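You operate a simulated robot arm through the tools that you are given. There is no shell and no other tool.

You are at the controls of a simulated robot arm. One attempt, no reset.

TASK
Lock the fan on its FRONT mark and run it at 3.
Fine: switch it off before you swing it.

It is judged by the outcome, as a careful person would: the job done as asked, and still so three seconds after it is handed in. It fails if anything else is knocked over, pushed out of place, dropped, spilled or broken.

THE ROBOT
A 6-joint arm with a two-finger gripper, fixed in place. Base frame: the origin is on the floor under the middle of its stand, x ahead of it, y to its left, z up. Readings come in mm, rad, newtons and seconds.
It reaches about 1637 mm from its shoulder. Its first joint turns from -2.897 to 2.897 rad. Payload 3.43 kg.
Tool frame: the origin (TCP) lies between the finger pads and is the grasp point; the fingertips stand 20 mm ahead of it; z points along the fingers, y is the line along which they close. The gripper opens to 190 mm; its body begins 248 mm behind the TCP.
Orientation is that of the tool frame in the base frame, as a unit quaternion [w, x, y, z]. With the fingers straight down and closing along the base's y, the tool's x points along the base's -x, its y along +y and its z along -z.

THE INTERFACE
- The arm moves only by the tool drive_tool. Its arguments are lists of equal length, an entry for each row: "dp": the shift along the tool's x, y, z in mm, a list of three; "dr": the turn, a rotation vector about the tool's x, y, z in rad, a list of three; "jaw": the finger opening in mm, from 0 to 190. In form: {"dp": [[tx, ty, tz], ...], "dr": [[rx, ry, rz], ...], "jaw": [jaw, ...]}. A call has 1 to 20 rows; each row shifts and turns the commanded pose from where the row before left it, along the tool's axes as they then stand. Rows are played at 5 a second. More than 50 mm and 0.15 rad between two rows, or a gripper value outside its range, and nothing of the call is played. A pose out of reach is approached as far as the arm can. The call stops where the force on the tool passes 70 N (or 10 N more than at its start, if that is more) or the arm is blocked; 0.2 s more then pass. The fingers move at their own pace (about 45 mm/s each) and stop on an object; they squeeze with about 35 N. The grip force told is the motor's: it shows also when the fingers shut on nothing. Time passes only in rows, and 0.2 s behind the last, so rows that do not move let the fingers close. The reply holds the time, the measured pose of the TCP, the force on the tool along the base axes, the opening and the grip force, in the units named above and with some noise, with the torque about the TCP (base axes, N m) and any sound that the robot's microphone picked up, and new pictures: "show" is both (left out), scene, wrist or none.
- Cameras (640 x 400 px; columns grow to the right, rows downward): "scene" is fixed at [59.2, 645.9, 1180.4]; the picture's right is [-0.07, -1.00, 0.00], its down [-0.25, 0.02, -0.97] and it looks along [0.96, -0.07, -0.26] (base axes); focal length 214 px, centre (320, 200). "wrist" rides on the gripper at [70, -8, -288] in the tool frame; the picture's right is [0.12, 0.99, 0.00], its down [-0.96, 0.12, -0.25] and it looks along [-0.25, 0.03, 0.97] (tool axes); focal length 261 px, centre (320, 200). There is no depth. A picture from a camera that has moved, and an enlarged one, comes with that camera's place and axes in the base frame and with its lens. The place of the scene camera against the robot may be out by one fixed shift of up to 12 mm in any direction.
- move_column(by): slides the trunk up (or, below 0, down) by that many mm; the arm rides with it, the base frame stays. It gives what a move gives, with no picture.
- inspect(camera, box): a new picture of the part [left, top, right, bottom] of that camera's present view, enlarged. It takes no simulated time.
- hand_in(): hands the job in; it is judged then, once.

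Nothing tells you positions but the pictures and the camera data. Unless the task says otherwise, let go and move clear before handing in.

The tools are called after "Emit:" by a JSON object that holds its "fn" and its "kwargs". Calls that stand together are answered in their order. drive_tool: Moves the arm, as the interface text tells. Its arguments: {"type":"object","properties":{"dp":{"type":"array","items":{"type":"array","items":{"type":"number"}}},"dr":{"type":"array","items":{"type":"array","items":{"type":"number"}}},"jaw":{"type":"array","items":{"type":"number"}},"show":{"type":"string","enum":["both","scene","wrist","none"]}},"required":["dp","dr","jaw"]} The other tools are called the same way: move_column (by) moves the trunk up or down; inspect (camera, box) takes an enlarged picture of a part of a camera's view; hand_in () hands the job in.

At the start:

```text
time_s: 0.0
eef_pos: [423.3, 582.8, 1214.6]
tool_rot: [0.0, 0.0, 1.0, 0.0]
ft_force: [-0.2, 0.0, -0.8]
ft_torque: [0.02, 0.01, 0.04]
grip_width: 190.1
grip_force: 0.0
trunk travel left (down, up): [-175.0, 65.0]
```

scene: 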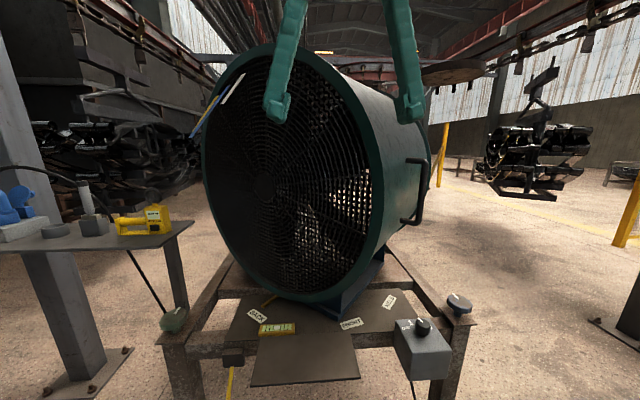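
wrist: 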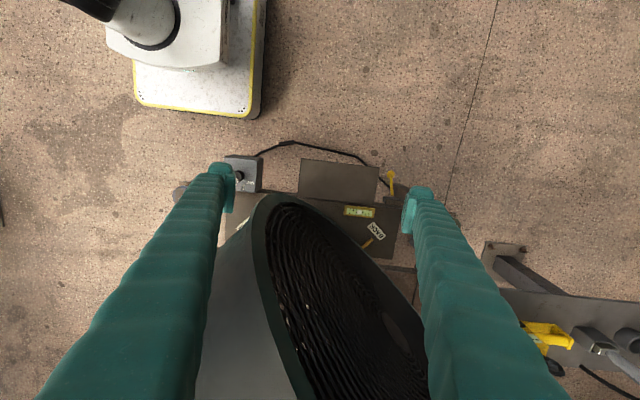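

I see a large drum fan on a stand with marks (BACK, FRONT, another) on a plate, a control box with a knob, and several other items. First I'll enlarge the important areas before moving.

Emit:
{"fn": "inspect", "kwargs": {"camera": "scene", "box": [220, 270, 420, 395]}}

Emit:
{"fn": "inspect", "kwargs": {"camera": "scene", "box": [370, 270, 490, 395]}}

Emit:
{"fn": "inspect", "kwargs": {"camera": "scene", "box": [150, 270, 300, 395]}}

Emit:
{"fn": "inspect", "kwargs": {"camera": "wrist", "box": [160, 130, 420, 290]}}

Emit:
{"fn": "inspect", "kwargs": {"camera": "scene", "box": [360, 100, 480, 280]}}

Emit:
{"fn": "inspect", "kwargs": {"camera": "scene", "box": [0, 170, 200, 295]}}

```text
3.20 times, centred on (320, 332) of scene
camera zoom: at [59.2, 645.9, 1180.4], right [-0.07, -1.0, 0.0], down [-0.25, 0.02, -0.97], along [0.96, -0.07, -0.26], focal length 686 px, centre (320, -224)
```

zoom: 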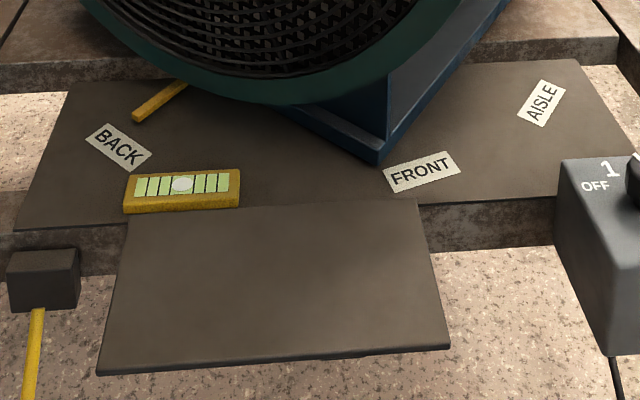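

```text
3.20 times, centred on (430, 332) of scene
camera zoom: at [59.2, 645.9, 1180.4], right [-0.07, -1.0, 0.0], down [-0.25, 0.02, -0.97], along [0.96, -0.07, -0.26], focal length 686 px, centre (-32, -224)
```

zoom: 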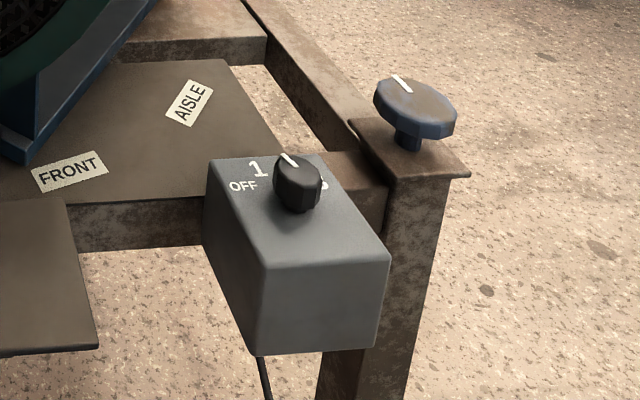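

```text
3.20 times, centred on (225, 332) of scene
camera zoom: at [59.2, 645.9, 1180.4], right [-0.07, -1.0, 0.0], down [-0.25, 0.02, -0.97], along [0.96, -0.07, -0.26], focal length 686 px, centre (624, -224)
```

zoom: 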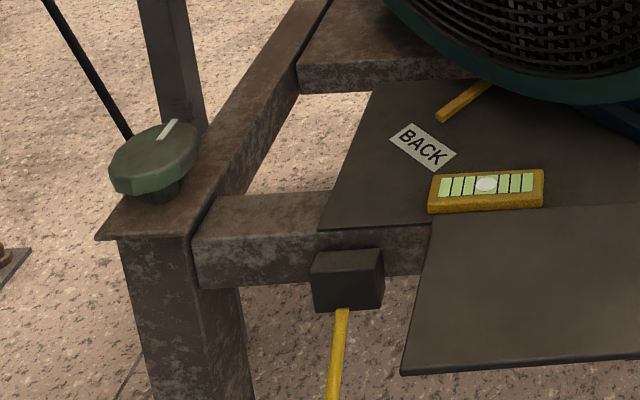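

```text
2.46 times, centred on (290, 210) of wrist
camera zoom: at [353.0, 573.7, 1502.6], right [-0.12, 0.99, 0.0], down [0.96, 0.12, 0.25], along [0.25, 0.03, -0.97], focal length 642 px, centre (394, 175)
```

zoom: 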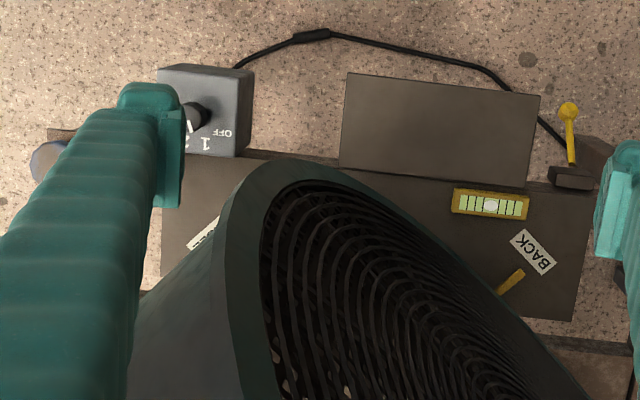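

```text
2.22 times, centred on (420, 190) of scene
camera zoom: at [59.2, 645.9, 1180.4], right [-0.07, -1.0, 0.0], down [-0.25, 0.02, -0.97], along [0.96, -0.07, -0.26], focal length 477 px, centre (98, 222)
```

zoom: 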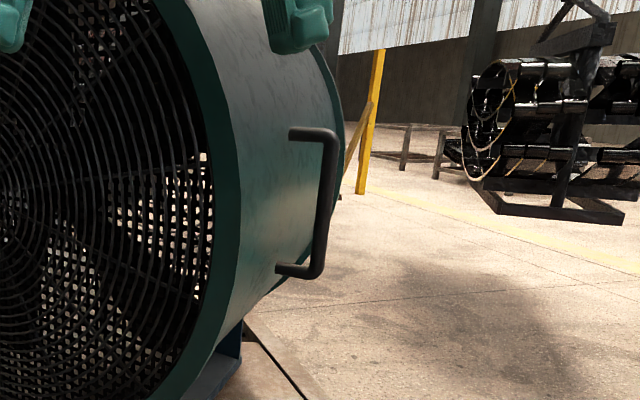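

```text
3.20 times, centred on (100, 232) of scene
camera zoom: at [59.2, 645.9, 1180.4], right [-0.07, -1.0, 0.0], down [-0.25, 0.02, -0.97], along [0.96, -0.07, -0.26], focal length 686 px, centre (1024, 96)
```

zoom: 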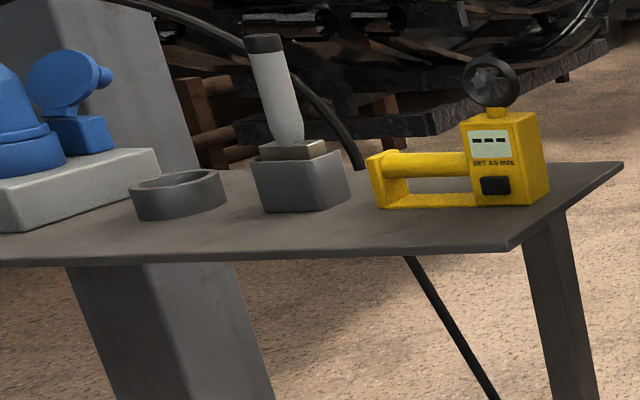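

The fan's yellow pointer seems to sit near BACK. There is a speed box at the right, a yellow lever on the front beam and two handwheels. I'll wait one moment without moving, to listen for sound and compare pictures.

Emit:
{"fn": "drive_tool", "kwargs": {"dp": [[0, 0, 0], [0, 0, 0]], "dr": [[0, 0, 0], [0, 0, 0]], "jaw": [190, 190], "show": "both"}}

Emit:
{"fn": "inspect", "kwargs": {"camera": "scene", "box": [395, 300, 455, 337]}}

Emit:
{"fn": "inspect", "kwargs": {"camera": "wrist", "box": [350, 150, 430, 200]}}

Emit:
{"fn": "inspect", "kwargs": {"camera": "scene", "box": [110, 195, 180, 240]}}

```text
time_s: 0.6
eef_pos: [423.1, 583.2, 1214.4]
tool_rot: [0.001, 0.0, 1.0, 0.0]
ft_force: [-0.7, -0.1, 0.2]
ft_torque: [-0.02, -0.01, 0.02]
grip_width: 189.9
grip_force: 0.0
trunk travel left (down, up): [-175.0, 65.0]
camera wrist: at [352.9, 573.6, 1502.6], right [-0.12, 0.99, 0.0], down [0.96, 0.12, 0.25], along [0.25, 0.03, -0.97], focal length 261 px, centre (320, 200)
```

scene: 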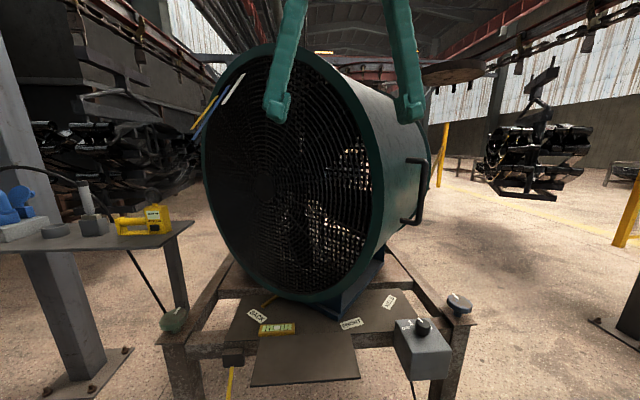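
wrist: 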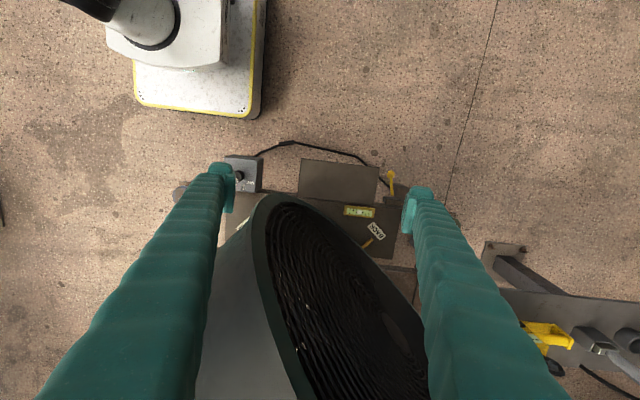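

```text
10.67 times, centred on (425, 318) of scene
camera zoom: at [59.2, 645.9, 1180.4], right [-0.07, -1.0, 0.0], down [-0.25, 0.02, -0.97], along [0.96, -0.07, -0.26], focal length 2288 px, centre (-800, -1064)
```

zoom: 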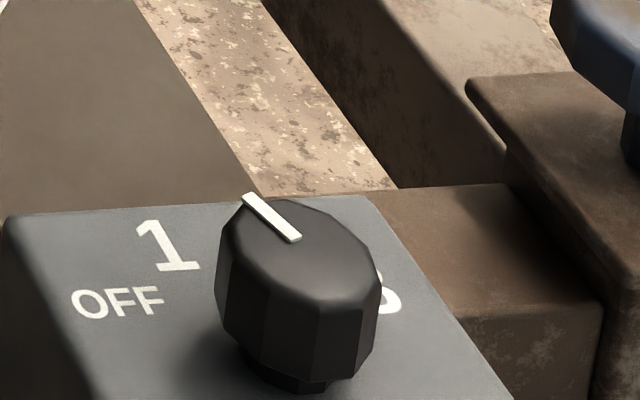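

```text
8.00 times, centred on (390, 175) of wrist
camera zoom: at [352.9, 573.6, 1502.6], right [-0.12, 0.99, 0.0], down [0.96, 0.12, 0.25], along [0.25, 0.03, -0.97], focal length 2085 px, centre (-240, 400)
```

zoom: 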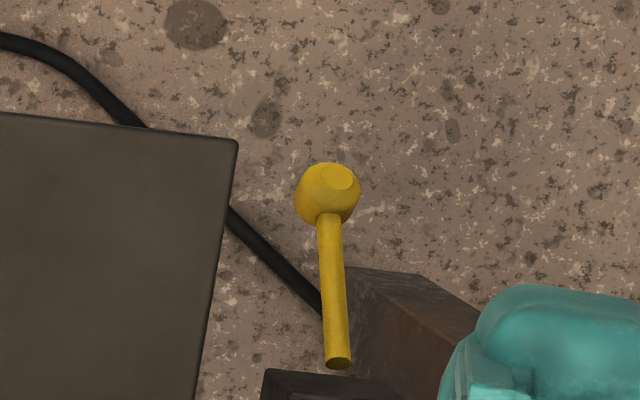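

```text
8.89 times, centred on (145, 218) of scene
camera zoom: at [59.2, 645.9, 1180.4], right [-0.07, -1.0, 0.0], down [-0.25, 0.02, -0.97], along [0.96, -0.07, -0.26], focal length 1906 px, centre (1876, 44)
```

zoom: 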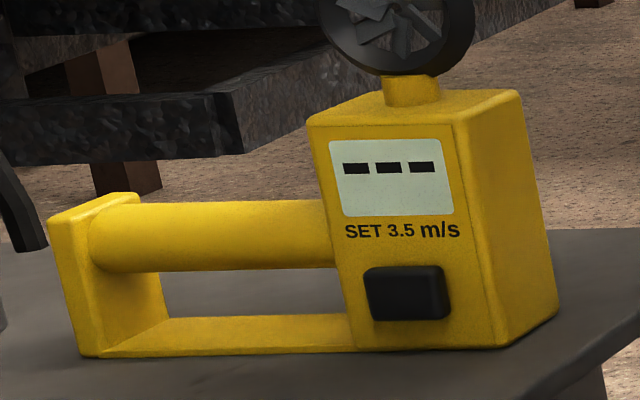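

The blades changed between the two pictures and the streamers moved, so the fan is running, with the knob apparently at 2. I take the knob to be near (510, 340, 700) and the fan's pivot near (950, 600). Next I move the wrist camera over the speed box to read it closely.

Emit:
{"fn": "drive_tool", "kwargs": {"dp": [[0, -48, 0], [0, -48, 0], [0, -48, 0], [0, -48, 0], [0, -48, 0], [0, 0, 45], [0, 0, 45], [0, 0, 45], [0, 0, 45]], "dr": [[0, 0, 0], [0, 0, 0], [0, 0, 0], [0, 0, 0], [0, 0, 0], [0, 0, 0], [0, 0, 0], [0, 0, 0], [0, 0, 0]], "jaw": [190, 190, 190, 190, 190, 190, 190, 190, 190], "show": "both"}}

```text
time_s: 2.6
eef_pos: [420.2, 343.0, 1036.9]
tool_rot: [0.001, -0.001, 1.0, 0.0]
ft_force: [0.2, 0.1, 0.4]
ft_torque: [0.04, -0.03, 0.0]
grip_width: 189.8
grip_force: 0.1
trunk travel left (down, up): [-175.0, 65.0]
camera wrist: at [350.9, 334.8, 1324.7], right [-0.12, 0.99, 0.0], down [0.96, 0.12, 0.25], along [0.25, 0.03, -0.97], focal length 261 px, centre (320, 200)
```

scene: 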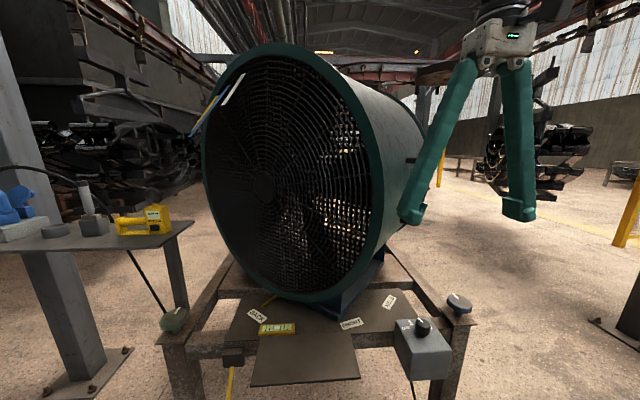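
wrist: 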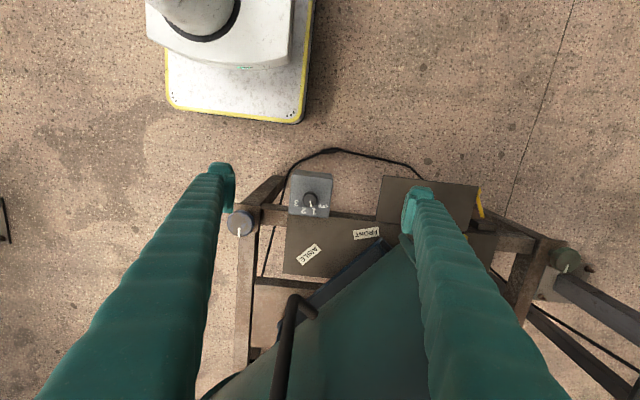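

Emit:
{"fn": "inspect", "kwargs": {"camera": "wrist", "box": [270, 160, 350, 230]}}

Emit:
{"fn": "inspect", "kwargs": {"camera": "wrist", "box": [220, 220, 420, 400]}}

Emit:
{"fn": "inspect", "kwargs": {"camera": "wrist", "box": [440, 170, 600, 290]}}

Emit:
{"fn": "inspect", "kwargs": {"camera": "wrist", "box": [210, 180, 280, 260]}}

```text
5.71 times, centred on (310, 195) of wrist
camera zoom: at [350.9, 334.8, 1324.7], right [-0.12, 0.99, 0.0], down [0.96, 0.12, 0.25], along [0.25, 0.03, -0.97], focal length 1489 px, centre (377, 229)
```

zoom: 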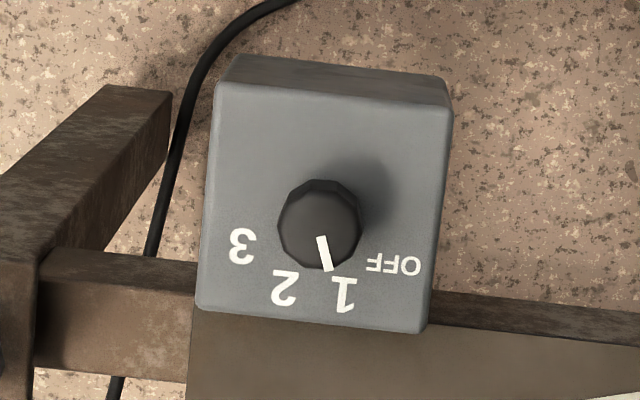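

```text
2.22 times, centred on (320, 310) of wrist
camera zoom: at [350.9, 334.8, 1324.7], right [-0.12, 0.99, 0.0], down [0.96, 0.12, 0.25], along [0.25, 0.03, -0.97], focal length 579 px, centre (320, -44)
```

zoom: 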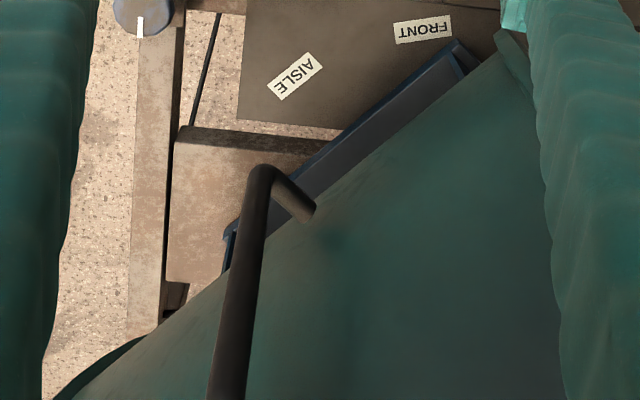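

```text
3.33 times, centred on (520, 230) of wrist
camera zoom: at [350.9, 334.8, 1324.7], right [-0.12, 0.99, 0.0], down [0.96, 0.12, 0.25], along [0.25, 0.03, -0.97], focal length 869 px, centre (-347, 100)
```

zoom: 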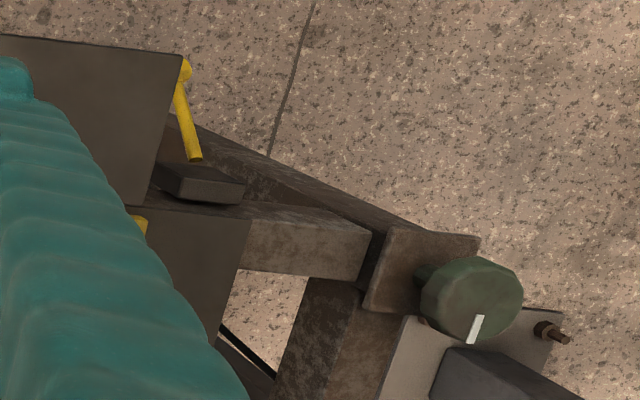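

```text
5.00 times, centred on (245, 220) of wrist
camera zoom: at [350.9, 334.8, 1324.7], right [-0.12, 0.99, 0.0], down [0.96, 0.12, 0.25], along [0.25, 0.03, -0.97], focal length 1303 px, centre (695, 100)
```

zoom: 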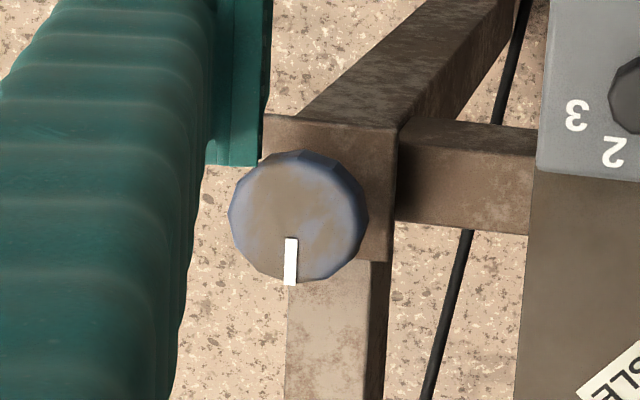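

The pictures show the knob standing at 1, with OFF to 3 running clockwise from above. The knob top is near (506, 330, 721). I'll come down above it with a partly closed gripper and look again before gripping.

Emit:
{"fn": "drive_tool", "kwargs": {"dp": [[-17.2, -2.6, 35], [-17.2, -2.6, 35], [-17.2, -2.6, 35], [-17.2, -2.6, 35], [-17.2, -2.6, 35], [0, 0, 15], [0, 0, 0]], "dr": [[0, 0, 0], [0, 0, 0], [0, 0, 0], [0, 0, 0], [0, 0, 0], [0, 0, 0], [0, 0, 0]], "jaw": [150, 120, 100, 90, 90, 90, 90], "show": "both"}}

Emit:
{"fn": "inspect", "kwargs": {"camera": "wrist", "box": [240, 130, 400, 230]}}

Emit:
{"fn": "inspect", "kwargs": {"camera": "scene", "box": [380, 230, 500, 390]}}

```text
time_s: 4.2
eef_pos: [509.2, 329.4, 847.0]
tool_rot: [0.001, 0.0, 1.0, 0.0]
ft_force: [-0.3, 0.6, -0.1]
ft_torque: [-0.04, 0.0, -0.02]
grip_width: 90.2
grip_force: 0.0
trunk travel left (down, up): [-175.0, 65.0]
camera wrist: at [438.7, 320.1, 1133.4], right [-0.12, 0.99, 0.0], down [0.96, 0.12, 0.25], along [0.25, 0.03, -0.97], focal length 261 px, centre (320, 200)
```

scene: 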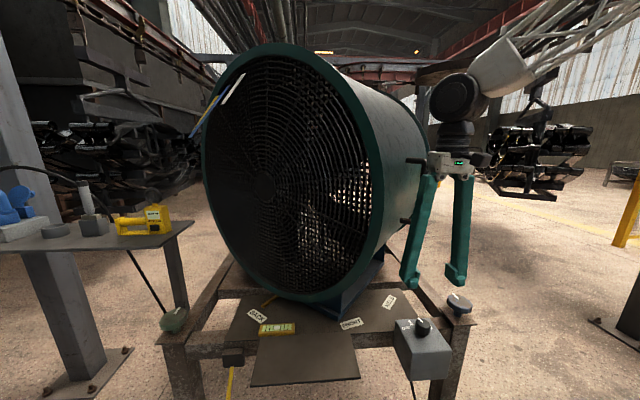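
wrist: 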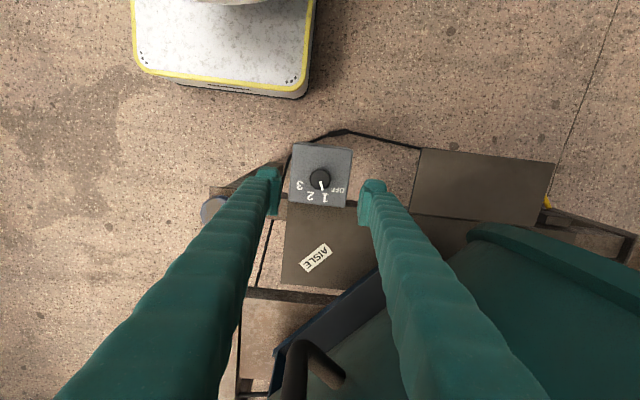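

```text
4.00 times, centred on (320, 180) of wrist
camera zoom: at [438.7, 320.1, 1133.4], right [-0.12, 0.99, 0.0], down [0.96, 0.12, 0.25], along [0.25, 0.03, -0.97], focal length 1043 px, centre (320, 280)
```

zoom: 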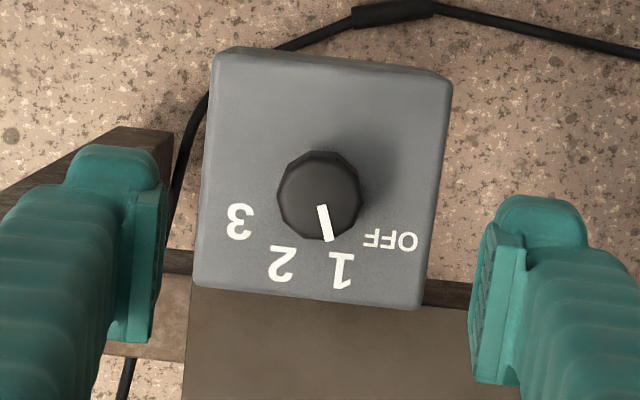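

```text
2.50 times, centred on (440, 310) of scene
camera zoom: at [59.2, 645.9, 1180.4], right [-0.07, -1.0, 0.0], down [-0.25, 0.02, -0.97], along [0.96, -0.07, -0.26], focal length 536 px, centre (20, -75)
```

zoom: 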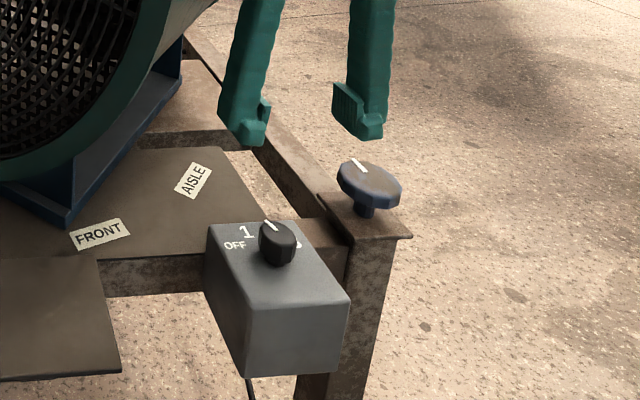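

The knob lies centred between the fingers. I go down beside it, with the jaw narrowing to 60 mm, and stop short to check the height.

Emit:
{"fn": "drive_tool", "kwargs": {"dp": [[1, 0, 35], [0, 0, 35], [0, 0, 25], [0, 0, 15], [0, 0, 0]], "dr": [[0, 0, 0], [0, 0, 0], [0, 0, 0], [0, 0, 0], [0, 0, 0]], "jaw": [80, 70, 60, 60, 60], "show": "both"}}

Emit:
{"fn": "inspect", "kwargs": {"camera": "scene", "box": [390, 280, 470, 345]}}

Emit:
{"fn": "inspect", "kwargs": {"camera": "wrist", "box": [260, 130, 380, 230]}}

```text
time_s: 5.4
eef_pos: [507.7, 330.4, 736.2]
tool_rot: [0.0, 0.0, 1.0, 0.0]
ft_force: [0.4, -0.2, -0.9]
ft_torque: [-0.02, -0.04, -0.02]
grip_width: 60.1
grip_force: 0.0
trunk travel left (down, up): [-175.0, 65.0]
camera wrist: at [437.1, 320.3, 1023.0], right [-0.12, 0.99, 0.0], down [0.96, 0.12, 0.25], along [0.25, 0.03, -0.97], focal length 261 px, centre (320, 200)
```

scene: 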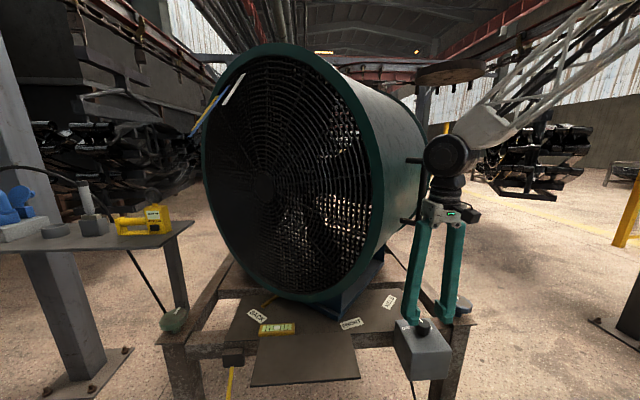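
wrist: 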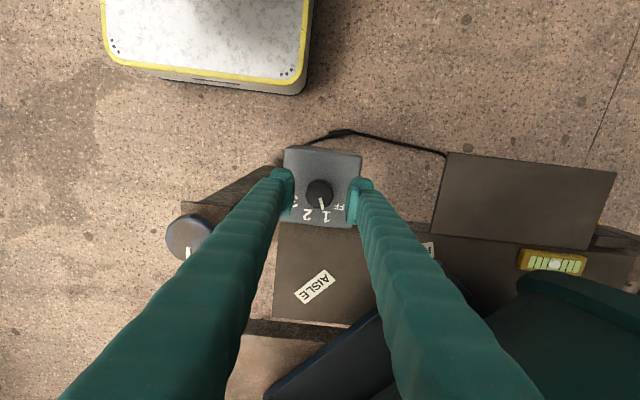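

```text
6.15 times, centred on (430, 312) of scene
camera zoom: at [59.2, 645.9, 1180.4], right [-0.07, -1.0, 0.0], down [-0.25, 0.02, -0.97], along [0.96, -0.07, -0.26], focal length 1320 px, centre (-357, -492)
```

zoom: 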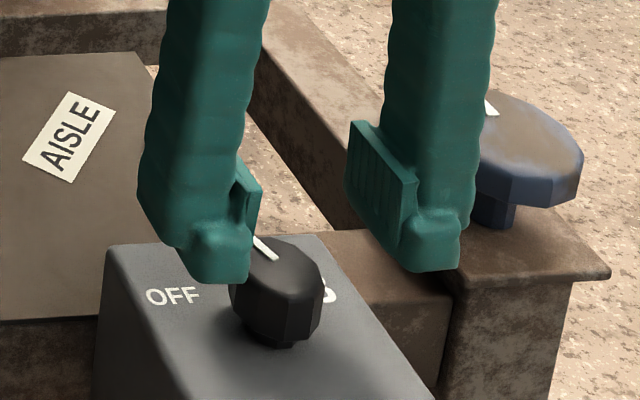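

```text
4.00 times, centred on (320, 180) of wrist
camera zoom: at [437.1, 320.3, 1023.0], right [-0.12, 0.99, 0.0], down [0.96, 0.12, 0.25], along [0.25, 0.03, -0.97], focal length 1043 px, centre (320, 280)
```

zoom: 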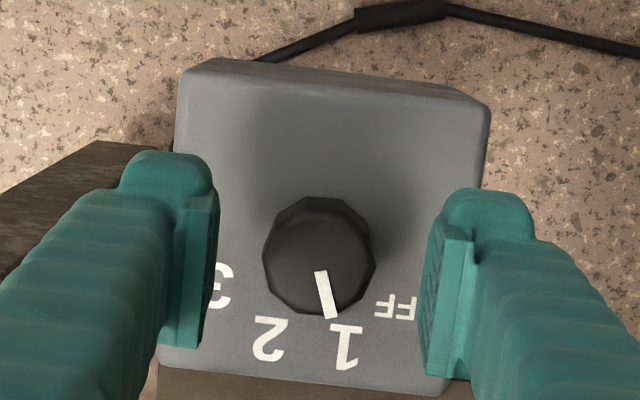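

Aligned within about a millimetre. I go down another 20 mm in small steps, so the pads surround the knob without touching the box.

Emit:
{"fn": "drive_tool", "kwargs": {"dp": [[0, -1, 8], [0, 0, 6], [0, 0, 5], [0, 0, 0]], "dr": [[0, 0, 0], [0, 0, 0], [0, 0, 0], [0, 0, 0]], "jaw": [60, 60, 60, 60], "show": "scene"}}

Emit:
{"fn": "inspect", "kwargs": {"camera": "scene", "box": [390, 280, 470, 345]}}

Emit:
{"fn": "inspect", "kwargs": {"camera": "wrist", "box": [260, 130, 380, 230]}}

```text
time_s: 6.4
eef_pos: [508.4, 328.7, 715.5]
tool_rot: [0.0, 0.0, 1.0, 0.0]
ft_force: [-0.7, 0.9, 0.0]
ft_torque: [-0.02, -0.02, -0.01]
grip_width: 60.1
grip_force: 0.2
trunk travel left (down, up): [-175.0, 65.0]
```

scene: 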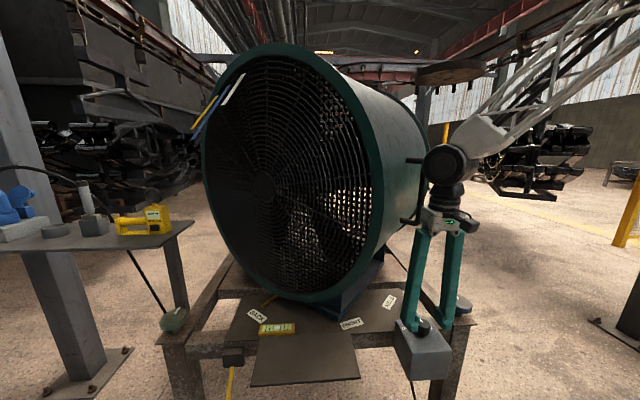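

```text
6.15 times, centred on (430, 312) of scene
camera zoom: at [59.2, 645.9, 1180.4], right [-0.07, -1.0, 0.0], down [-0.25, 0.02, -0.97], along [0.96, -0.07, -0.26], focal length 1320 px, centre (-357, -492)
```

zoom: 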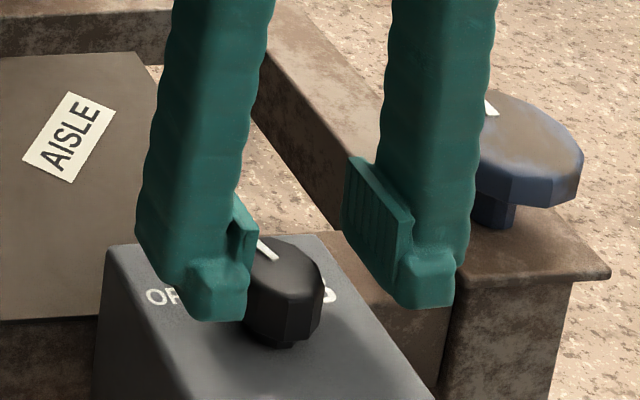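

```text
4.00 times, centred on (320, 180) of wrist
camera zoom: at [437.0, 319.3, 1003.4], right [-0.12, 0.99, 0.0], down [0.96, 0.12, 0.25], along [0.25, 0.03, -0.97], focal length 1043 px, centre (320, 280)
```

zoom: 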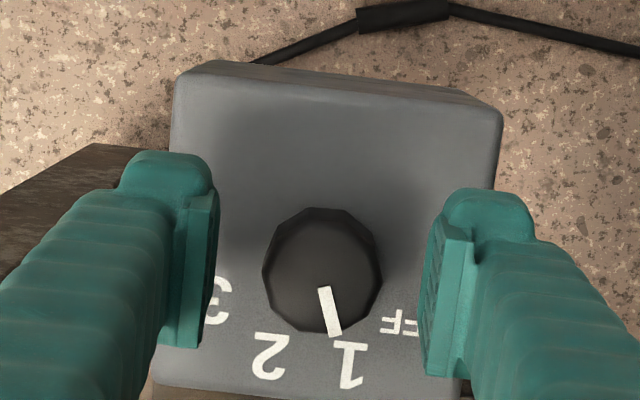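

The knob sits between the pads with nothing touching. Now I close on it and check the grip.

Emit:
{"fn": "drive_tool", "kwargs": {"dp": [[0, 0, 0], [0, 0, 0], [0, 0, 0]], "dr": [[0, 0, 0], [0, 0, 0], [0, 0, 0]], "jaw": [40, 25, 25], "show": "none"}}

Emit:
{"fn": "inspect", "kwargs": {"camera": "wrist", "box": [260, 130, 380, 230]}}

```text
time_s: 7.2
eef_pos: [507.5, 328.6, 715.8]
tool_rot: [0.0, 0.0, 1.0, 0.0]
ft_force: [-0.3, 0.7, -0.5]
ft_torque: [0.01, 0.04, 0.04]
grip_width: 25.1
grip_force: 0.1
trunk travel left (down, up): [-175.0, 65.0]
```

```text
4.00 times, centred on (320, 180) of wrist
camera zoom: at [437.0, 319.2, 1003.5], right [-0.12, 0.99, 0.0], down [0.96, 0.12, 0.25], along [0.25, 0.03, -0.97], focal length 1043 px, centre (320, 280)
```

zoom: 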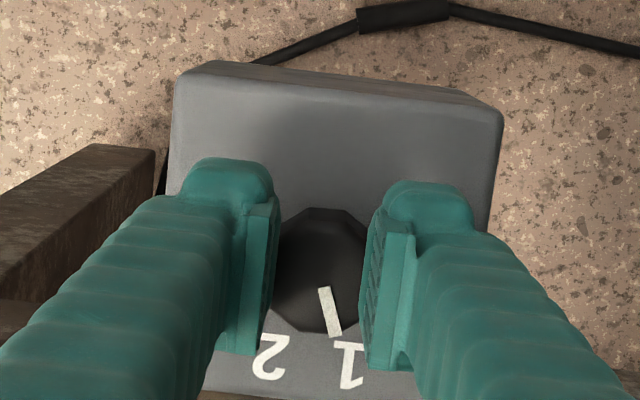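

The fingers shut to 25 mm without touching anything, so the pads are still above the knob and its top must be nearer z = 692. I reopen, shift a few mm forward and go down a further 18 mm in small steps.

Emit:
{"fn": "drive_tool", "kwargs": {"dp": [[0, 0, 0], [-2, 0, 0], [-2, 0, 6], [0, 0, 6], [0, 0, 6], [0, 0, 0]], "dr": [[0, 0, 0], [0, 0, 0], [0, 0, 0], [0, 0, 0], [0, 0, 0], [0, 0, 0]], "jaw": [60, 60, 60, 60, 60, 60], "show": "none"}}

Emit:
{"fn": "inspect", "kwargs": {"camera": "wrist", "box": [260, 130, 380, 230]}}

Emit:
{"fn": "inspect", "kwargs": {"camera": "scene", "box": [390, 280, 470, 345]}}

```text
time_s: 8.6
eef_pos: [512.3, 328.7, 698.1]
tool_rot: [0.0, 0.0, 1.0, 0.0]
ft_force: [0.4, -0.2, 0.6]
ft_torque: [0.0, 0.01, -0.02]
grip_width: 60.0
grip_force: 0.0
trunk travel left (down, up): [-175.0, 65.0]
```

```text
4.00 times, centred on (320, 180) of wrist
camera zoom: at [442.1, 319.3, 985.2], right [-0.12, 0.99, 0.0], down [0.96, 0.12, 0.25], along [0.25, 0.03, -0.97], focal length 1043 px, centre (320, 280)
```

zoom: 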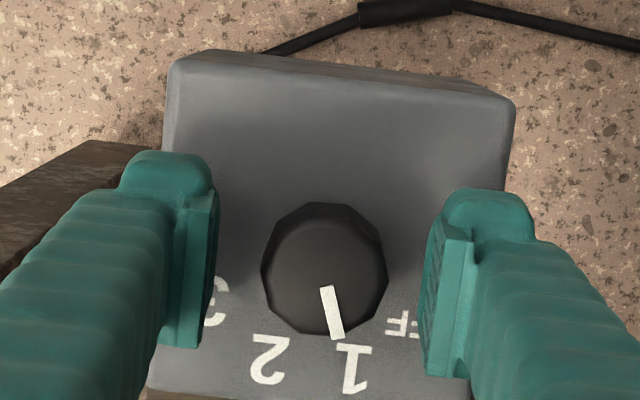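

```text
6.15 times, centred on (430, 312) of scene
camera zoom: at [59.2, 645.9, 1180.4], right [-0.07, -1.0, 0.0], down [-0.25, 0.02, -0.97], along [0.96, -0.07, -0.26], focal length 1320 px, centre (-357, -492)
```

zoom: 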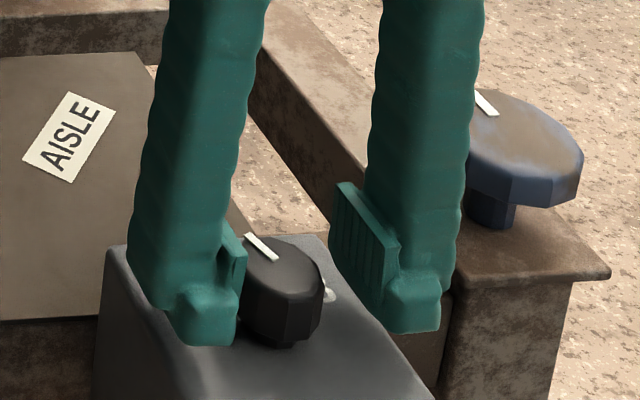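

The knob is centred and about 36 mm wide, and the tips now appear to be below its top. I close again.

Emit:
{"fn": "drive_tool", "kwargs": {"dp": [[0, 0, 0], [0, 0, 0], [0, 0, 0]], "dr": [[0, 0, 0], [0, 0, 0], [0, 0, 0]], "jaw": [40, 25, 25], "show": "none"}}

Emit:
{"fn": "inspect", "kwargs": {"camera": "wrist", "box": [260, 130, 380, 230]}}

Emit:
{"fn": "inspect", "kwargs": {"camera": "scene", "box": [390, 280, 470, 345]}}

```text
time_s: 9.4
eef_pos: [513.0, 329.7, 697.3]
tool_rot: [0.0, 0.0, 1.0, 0.0]
ft_force: [0.6, 16.9, -3.7]
ft_torque: [0.19, -0.06, 0.05]
grip_width: 35.7
grip_force: 40.0
trunk travel left (down, up): [-175.0, 65.0]
```

```text
4.00 times, centred on (320, 180) of wrist
camera zoom: at [442.0, 320.6, 985.2], right [-0.12, 0.99, 0.0], down [0.96, 0.12, 0.25], along [0.25, 0.03, -0.97], focal length 1043 px, centre (320, 280)
```

zoom: 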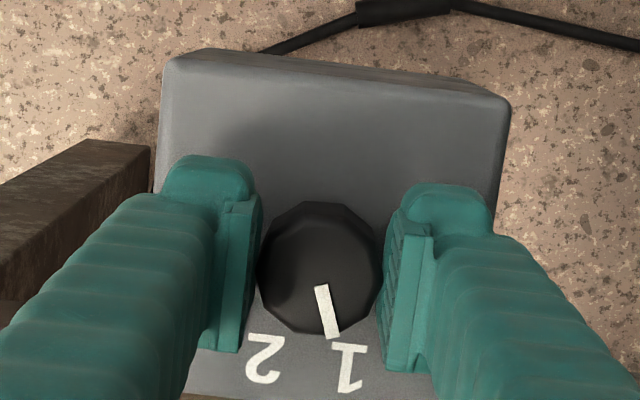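

```text
6.15 times, centred on (430, 312) of scene
camera zoom: at [59.2, 645.9, 1180.4], right [-0.07, -1.0, 0.0], down [-0.25, 0.02, -0.97], along [0.96, -0.07, -0.26], focal length 1320 px, centre (-357, -492)
```

zoom: 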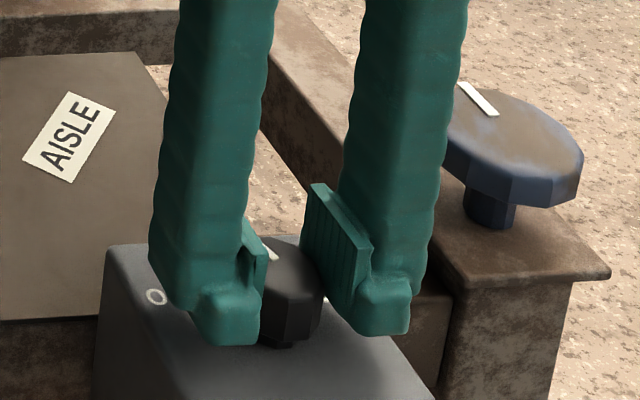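

The knob is gripped (35.7 mm, 40 N). I ease 1 mm toward +y to relieve the side load, then turn it counterclockwise from 1 toward OFF, about 45°.

Emit:
{"fn": "drive_tool", "kwargs": {"dp": [[0, 1.5, 0], [0, 0, 0], [0, 0, 0], [0, 0, 0], [0, 0, 0], [0, 0, 0], [0, 0, 0], [0, 0, 0]], "dr": [[0, 0, 0], [0, 0, -0.131], [0, 0, -0.131], [0, 0, -0.131], [0, 0, -0.131], [0, 0, -0.131], [0, 0, -0.131], [0, 0, 0]], "jaw": [25, 25, 25, 25, 25, 25, 25, 25], "show": "both"}}

Emit:
{"fn": "inspect", "kwargs": {"camera": "wrist", "box": [260, 130, 380, 230]}}

Emit:
{"fn": "inspect", "kwargs": {"camera": "scene", "box": [390, 280, 470, 345]}}

```text
time_s: 11.2
eef_pos: [512.3, 327.9, 698.0]
tool_rot: [0.0, -0.383, 0.924, 0.0]
ft_force: [26.7, -58.2, 2.4]
ft_torque: [-0.78, -0.08, -0.59]
grip_width: 35.4
grip_force: 44.8
trunk travel left (down, up): [-175.0, 65.0]
camera wrist: at [468.9, 271.2, 985.5], right [-0.79, 0.62, 0.0], down [0.6, 0.76, 0.25], along [0.15, 0.19, -0.97], focal length 261 px, centre (320, 200)
```

scene: 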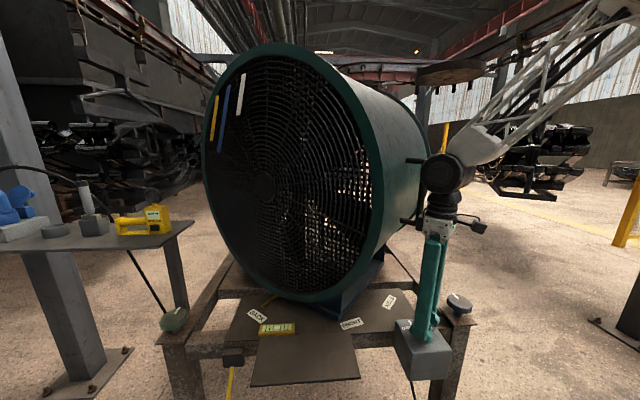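
wrist: 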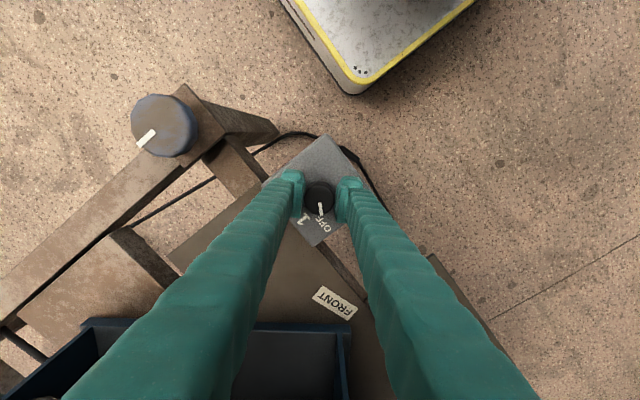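

```text
4.00 times, centred on (320, 180) of wrist
camera zoom: at [468.9, 271.2, 985.5], right [-0.79, 0.62, 0.0], down [0.6, 0.76, 0.25], along [0.15, 0.19, -0.97], focal length 1043 px, centre (320, 280)
```

zoom: 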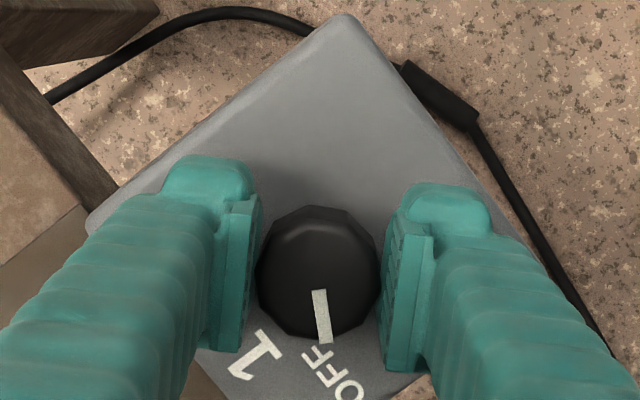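

```text
6.15 times, centred on (430, 312) of scene
camera zoom: at [59.2, 645.9, 1180.4], right [-0.07, -1.0, 0.0], down [-0.25, 0.02, -0.97], along [0.96, -0.07, -0.26], focal length 1320 px, centre (-357, -492)
```

zoom: 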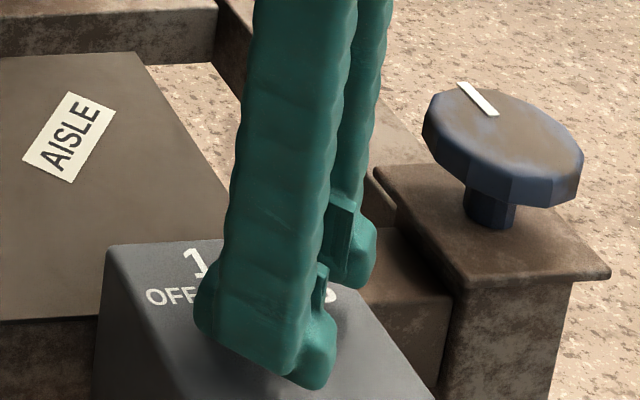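

The streamers now hang limp and the pointer reads OFF. I relieve the side load, open, and rise clear, then look at the knob again.

Emit:
{"fn": "drive_tool", "kwargs": {"dp": [[0.5, -2, 0], [0, 0, 0], [0, 0, 0], [0, 0, -10], [0, 0, -30], [0, 0, -40], [0, 0, -40]], "dr": [[0, 0, 0], [0, 0, 0], [0, 0, 0], [0, 0, 0], [0, 0, 0], [0, 0, 0], [0, 0, 0]], "jaw": [25, 60, 70, 70, 70, 70, 70], "show": "both"}}

Emit:
{"fn": "inspect", "kwargs": {"camera": "wrist", "box": [260, 130, 380, 230]}}

Emit:
{"fn": "inspect", "kwargs": {"camera": "scene", "box": [190, 60, 350, 160]}}

```text
time_s: 12.8
eef_pos: [512.8, 325.6, 818.2]
tool_rot: [0.0, -0.383, 0.924, -0.001]
ft_force: [-0.1, 0.0, -0.2]
ft_torque: [-0.06, 0.1, 0.01]
grip_width: 69.9
grip_force: 0.1
trunk travel left (down, up): [-175.0, 65.0]
camera wrist: at [468.9, 270.6, 1105.9], right [-0.79, 0.62, 0.0], down [0.6, 0.76, 0.25], along [0.15, 0.19, -0.97], focal length 261 px, centre (320, 200)
```

scene: 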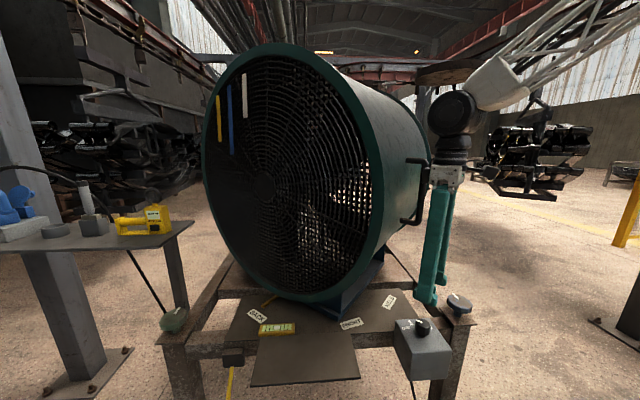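
wrist: 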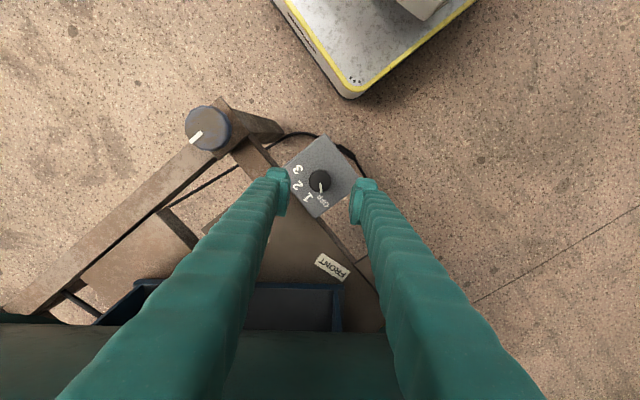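

```text
4.00 times, centred on (320, 180) of wrist
camera zoom: at [468.9, 270.6, 1105.9], right [-0.79, 0.62, 0.0], down [0.6, 0.76, 0.25], along [0.15, 0.19, -0.97], focal length 1043 px, centre (320, 280)
```

zoom: 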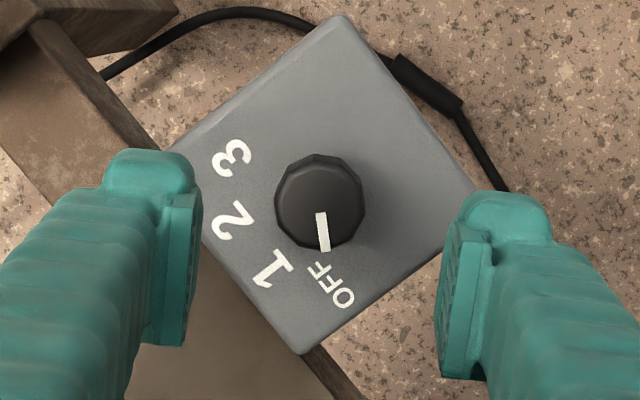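

```text
4.00 times, centred on (270, 110) of scene
camera zoom: at [59.2, 645.9, 1180.4], right [-0.07, -1.0, 0.0], down [-0.25, 0.02, -0.97], along [0.96, -0.07, -0.26], focal length 858 px, centre (520, 560)
```

zoom: 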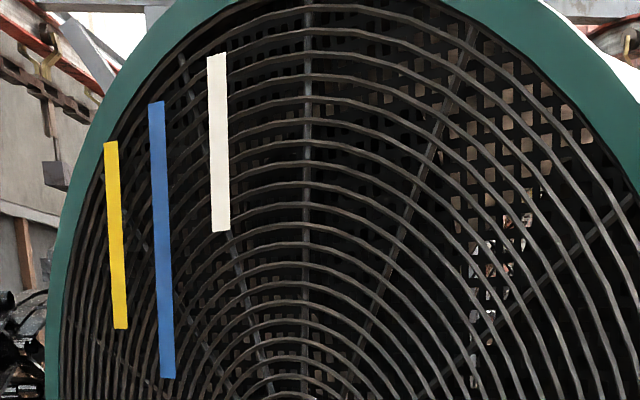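

The fan is off: the knob reads OFF and the streamers hang straight. Next I go and look closely at the yellow lever on the front beam, near (472–550, 865, 510–570), passing well in front of the fan.

Emit:
{"fn": "drive_tool", "kwargs": {"dp": [[0, 0, -15], [0, 0, -15], [0, 0, -15], [0, 0, -15], [0, 0, -15], [0, 0, -15], [47, 0, 0], [47, 0, 0], [0, 48, 0], [0, 48, 0], [0, 48, 0], [0, 48, 0], [0, 48, 0], [0, 48, 0], [0, 48, 0], [0, 48, 0], [0, 48, 0], [0, 48, 0], [0, 40, 0]], "dr": [[0, 0, 0.131], [0, 0, 0.131], [0, 0, 0.131], [0, 0, 0.131], [0, 0, 0.131], [0, 0, 0.131], [0, 0, 0], [0, 0, 0], [0, 0, 0], [0, 0, 0], [0, 0, 0], [0, 0, 0], [0, 0, 0], [0, 0, 0], [0, 0, 0], [0, 0, 0], [0, 0, 0], [0, 0, 0], [0, 0, 0]], "jaw": [90, 120, 140, 150, 150, 150, 150, 150, 150, 150, 150, 150, 150, 150, 150, 150, 150, 150, 150], "show": "both"}}

Emit:
{"fn": "inspect", "kwargs": {"camera": "wrist", "box": [240, 110, 400, 210]}}

Emit:
{"fn": "inspect", "kwargs": {"camera": "scene", "box": [200, 280, 320, 400]}}

```text
time_s: 16.8
eef_pos: [417.4, 849.3, 906.1]
tool_rot: [0.001, -0.001, 1.0, 0.0]
ft_force: [-0.2, -0.1, -0.2]
ft_torque: [0.06, -0.1, 0.01]
grip_width: 149.8
grip_force: 0.0
trunk travel left (down, up): [-175.0, 65.0]
camera wrist: at [347.4, 840.9, 1194.2], right [-0.12, 0.99, 0.0], down [0.96, 0.12, 0.25], along [0.25, 0.03, -0.97], focal length 261 px, centre (320, 200)
```

scene: 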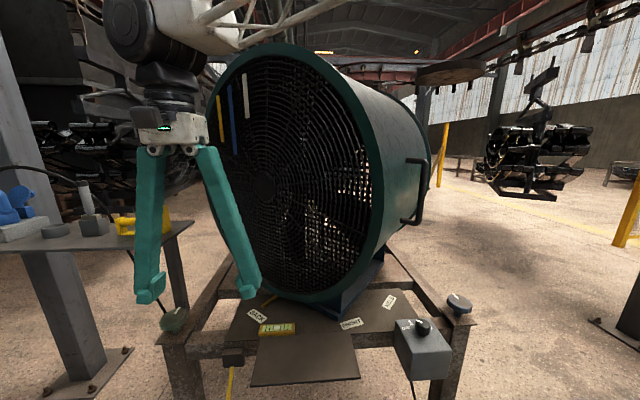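
wrist: 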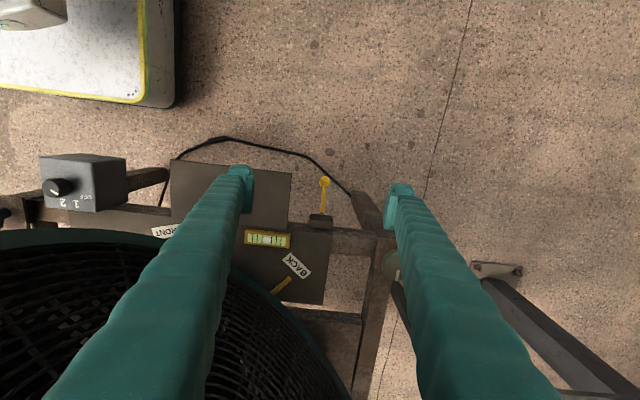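

```text
4.00 times, centred on (320, 160) of wrist
camera zoom: at [347.4, 840.9, 1194.2], right [-0.12, 0.99, 0.0], down [0.96, 0.12, 0.25], along [0.25, 0.03, -0.97], focal length 1043 px, centre (320, 360)
```

zoom: 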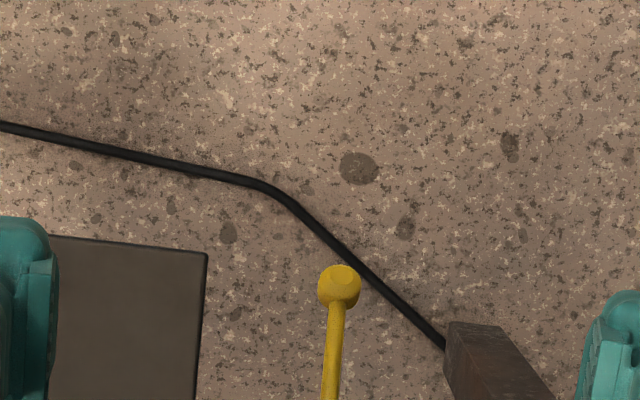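

```text
3.33 times, centred on (260, 340) of scene
camera zoom: at [59.2, 645.9, 1180.4], right [-0.07, -1.0, 0.0], down [-0.25, 0.02, -0.97], along [0.96, -0.07, -0.26], focal length 715 px, centre (520, -267)
```

zoom: 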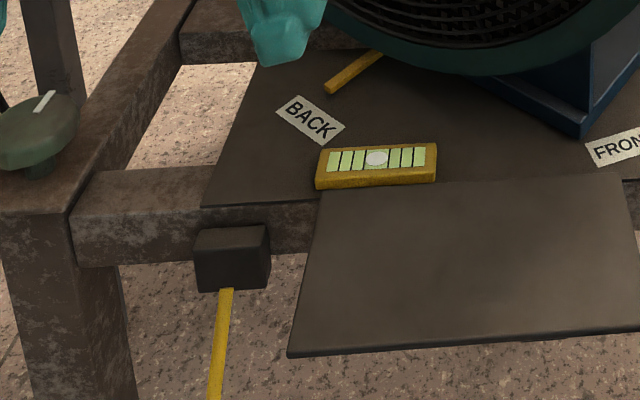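

Emit:
{"fn": "inspect", "kwargs": {"camera": "wrist", "box": [260, 165, 420, 305]}}

Emit:
{"fn": "inspect", "kwargs": {"camera": "wrist", "box": [20, 130, 180, 230]}}

```text
2.86 times, centred on (340, 235) of wrist
camera zoom: at [347.4, 840.9, 1194.2], right [-0.12, 0.99, 0.0], down [0.96, 0.12, 0.25], along [0.25, 0.03, -0.97], focal length 745 px, centre (263, 100)
```

zoom: 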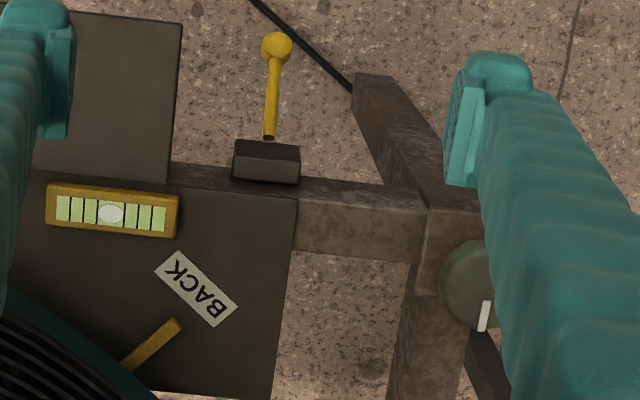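

```text
4.00 times, centred on (100, 180) of wrist
camera zoom: at [347.4, 840.9, 1194.2], right [-0.12, 0.99, 0.0], down [0.96, 0.12, 0.25], along [0.25, 0.03, -0.97], focal length 1043 px, centre (1200, 280)
```

zoom: 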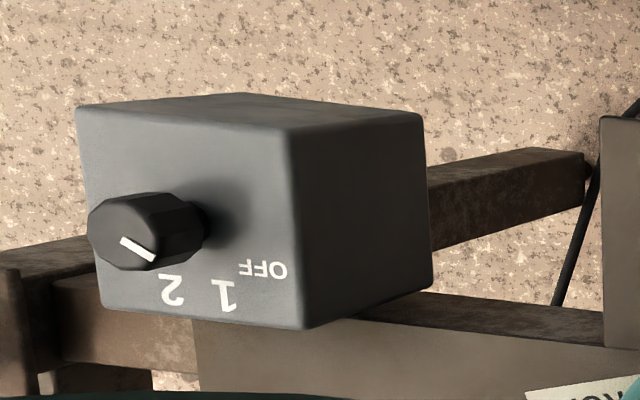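

The lever lies in front of and below its dark box. To understand how it moves, I tilt the gripper about 45° for a lower view from the front.

Emit:
{"fn": "drive_tool", "kwargs": {"dp": [[0, 0, 0], [0, 0, 0], [0, 0, 0], [0, 0, 0], [0, 0, 0], [0, 0, 0], [31.6, 4.8, 27.7], [31.6, 4.8, 27.7], [31.6, 4.8, 27.7], [31.6, 4.8, 27.7], [0, 0, 0]], "dr": [[0, -0.131, 0], [0, -0.131, 0], [0, -0.131, 0], [0, -0.131, 0], [0, -0.131, 0], [0, -0.131, 0], [0, 0, 0], [0, 0, 0], [0, 0, 0], [0, 0, 0], [0, 0, 0]], "jaw": [150, 150, 150, 150, 150, 150, 150, 150, 150, 150, 150], "show": "both"}}

Emit:
{"fn": "inspect", "kwargs": {"camera": "wrist", "box": [240, 180, 440, 320]}}

```text
time_s: 19.2
eef_pos: [406.3, 866.3, 738.7]
tool_rot: [0.383, 0.0, 0.924, 0.001]
ft_force: [0.2, 0.4, -0.6]
ft_torque: [-0.02, -0.05, -0.05]
grip_width: 149.9
grip_force: 0.0
trunk travel left (down, up): [-175.0, 65.0]
camera wrist: at [154.0, 856.7, 891.9], right [-0.08, 0.99, -0.08], down [0.5, 0.12, 0.86], along [0.86, 0.03, -0.51], focal length 261 px, centre (320, 200)
```

scene: 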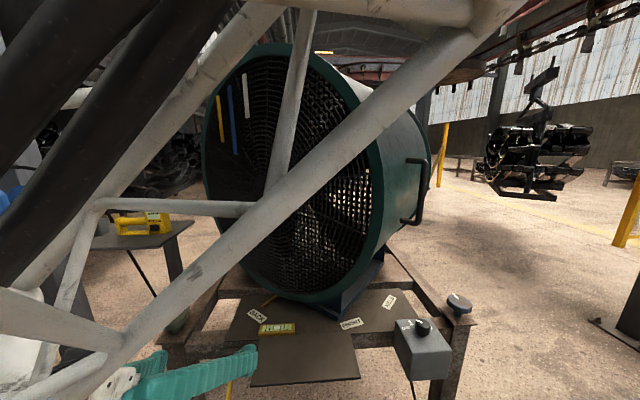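
wrist: 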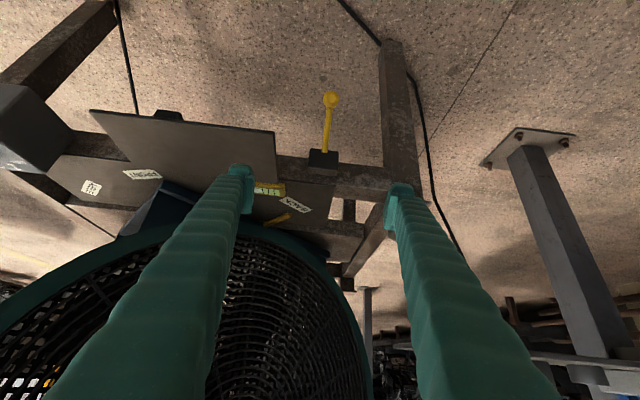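

```text
2.86 times, centred on (340, 250) of wrist
camera zoom: at [154.0, 856.7, 891.9], right [-0.08, 0.99, -0.08], down [0.5, 0.12, 0.86], along [0.86, 0.03, -0.51], focal length 745 px, centre (263, 57)
```

zoom: 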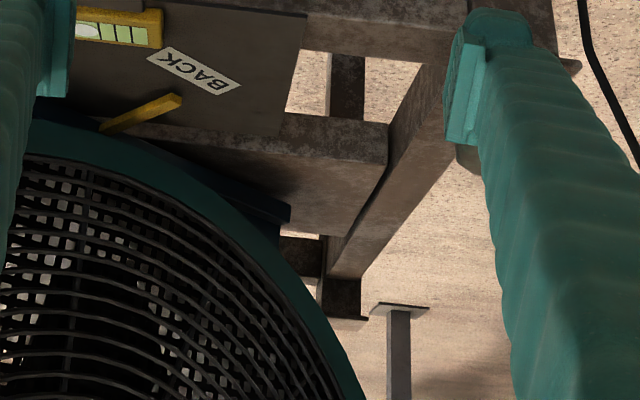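

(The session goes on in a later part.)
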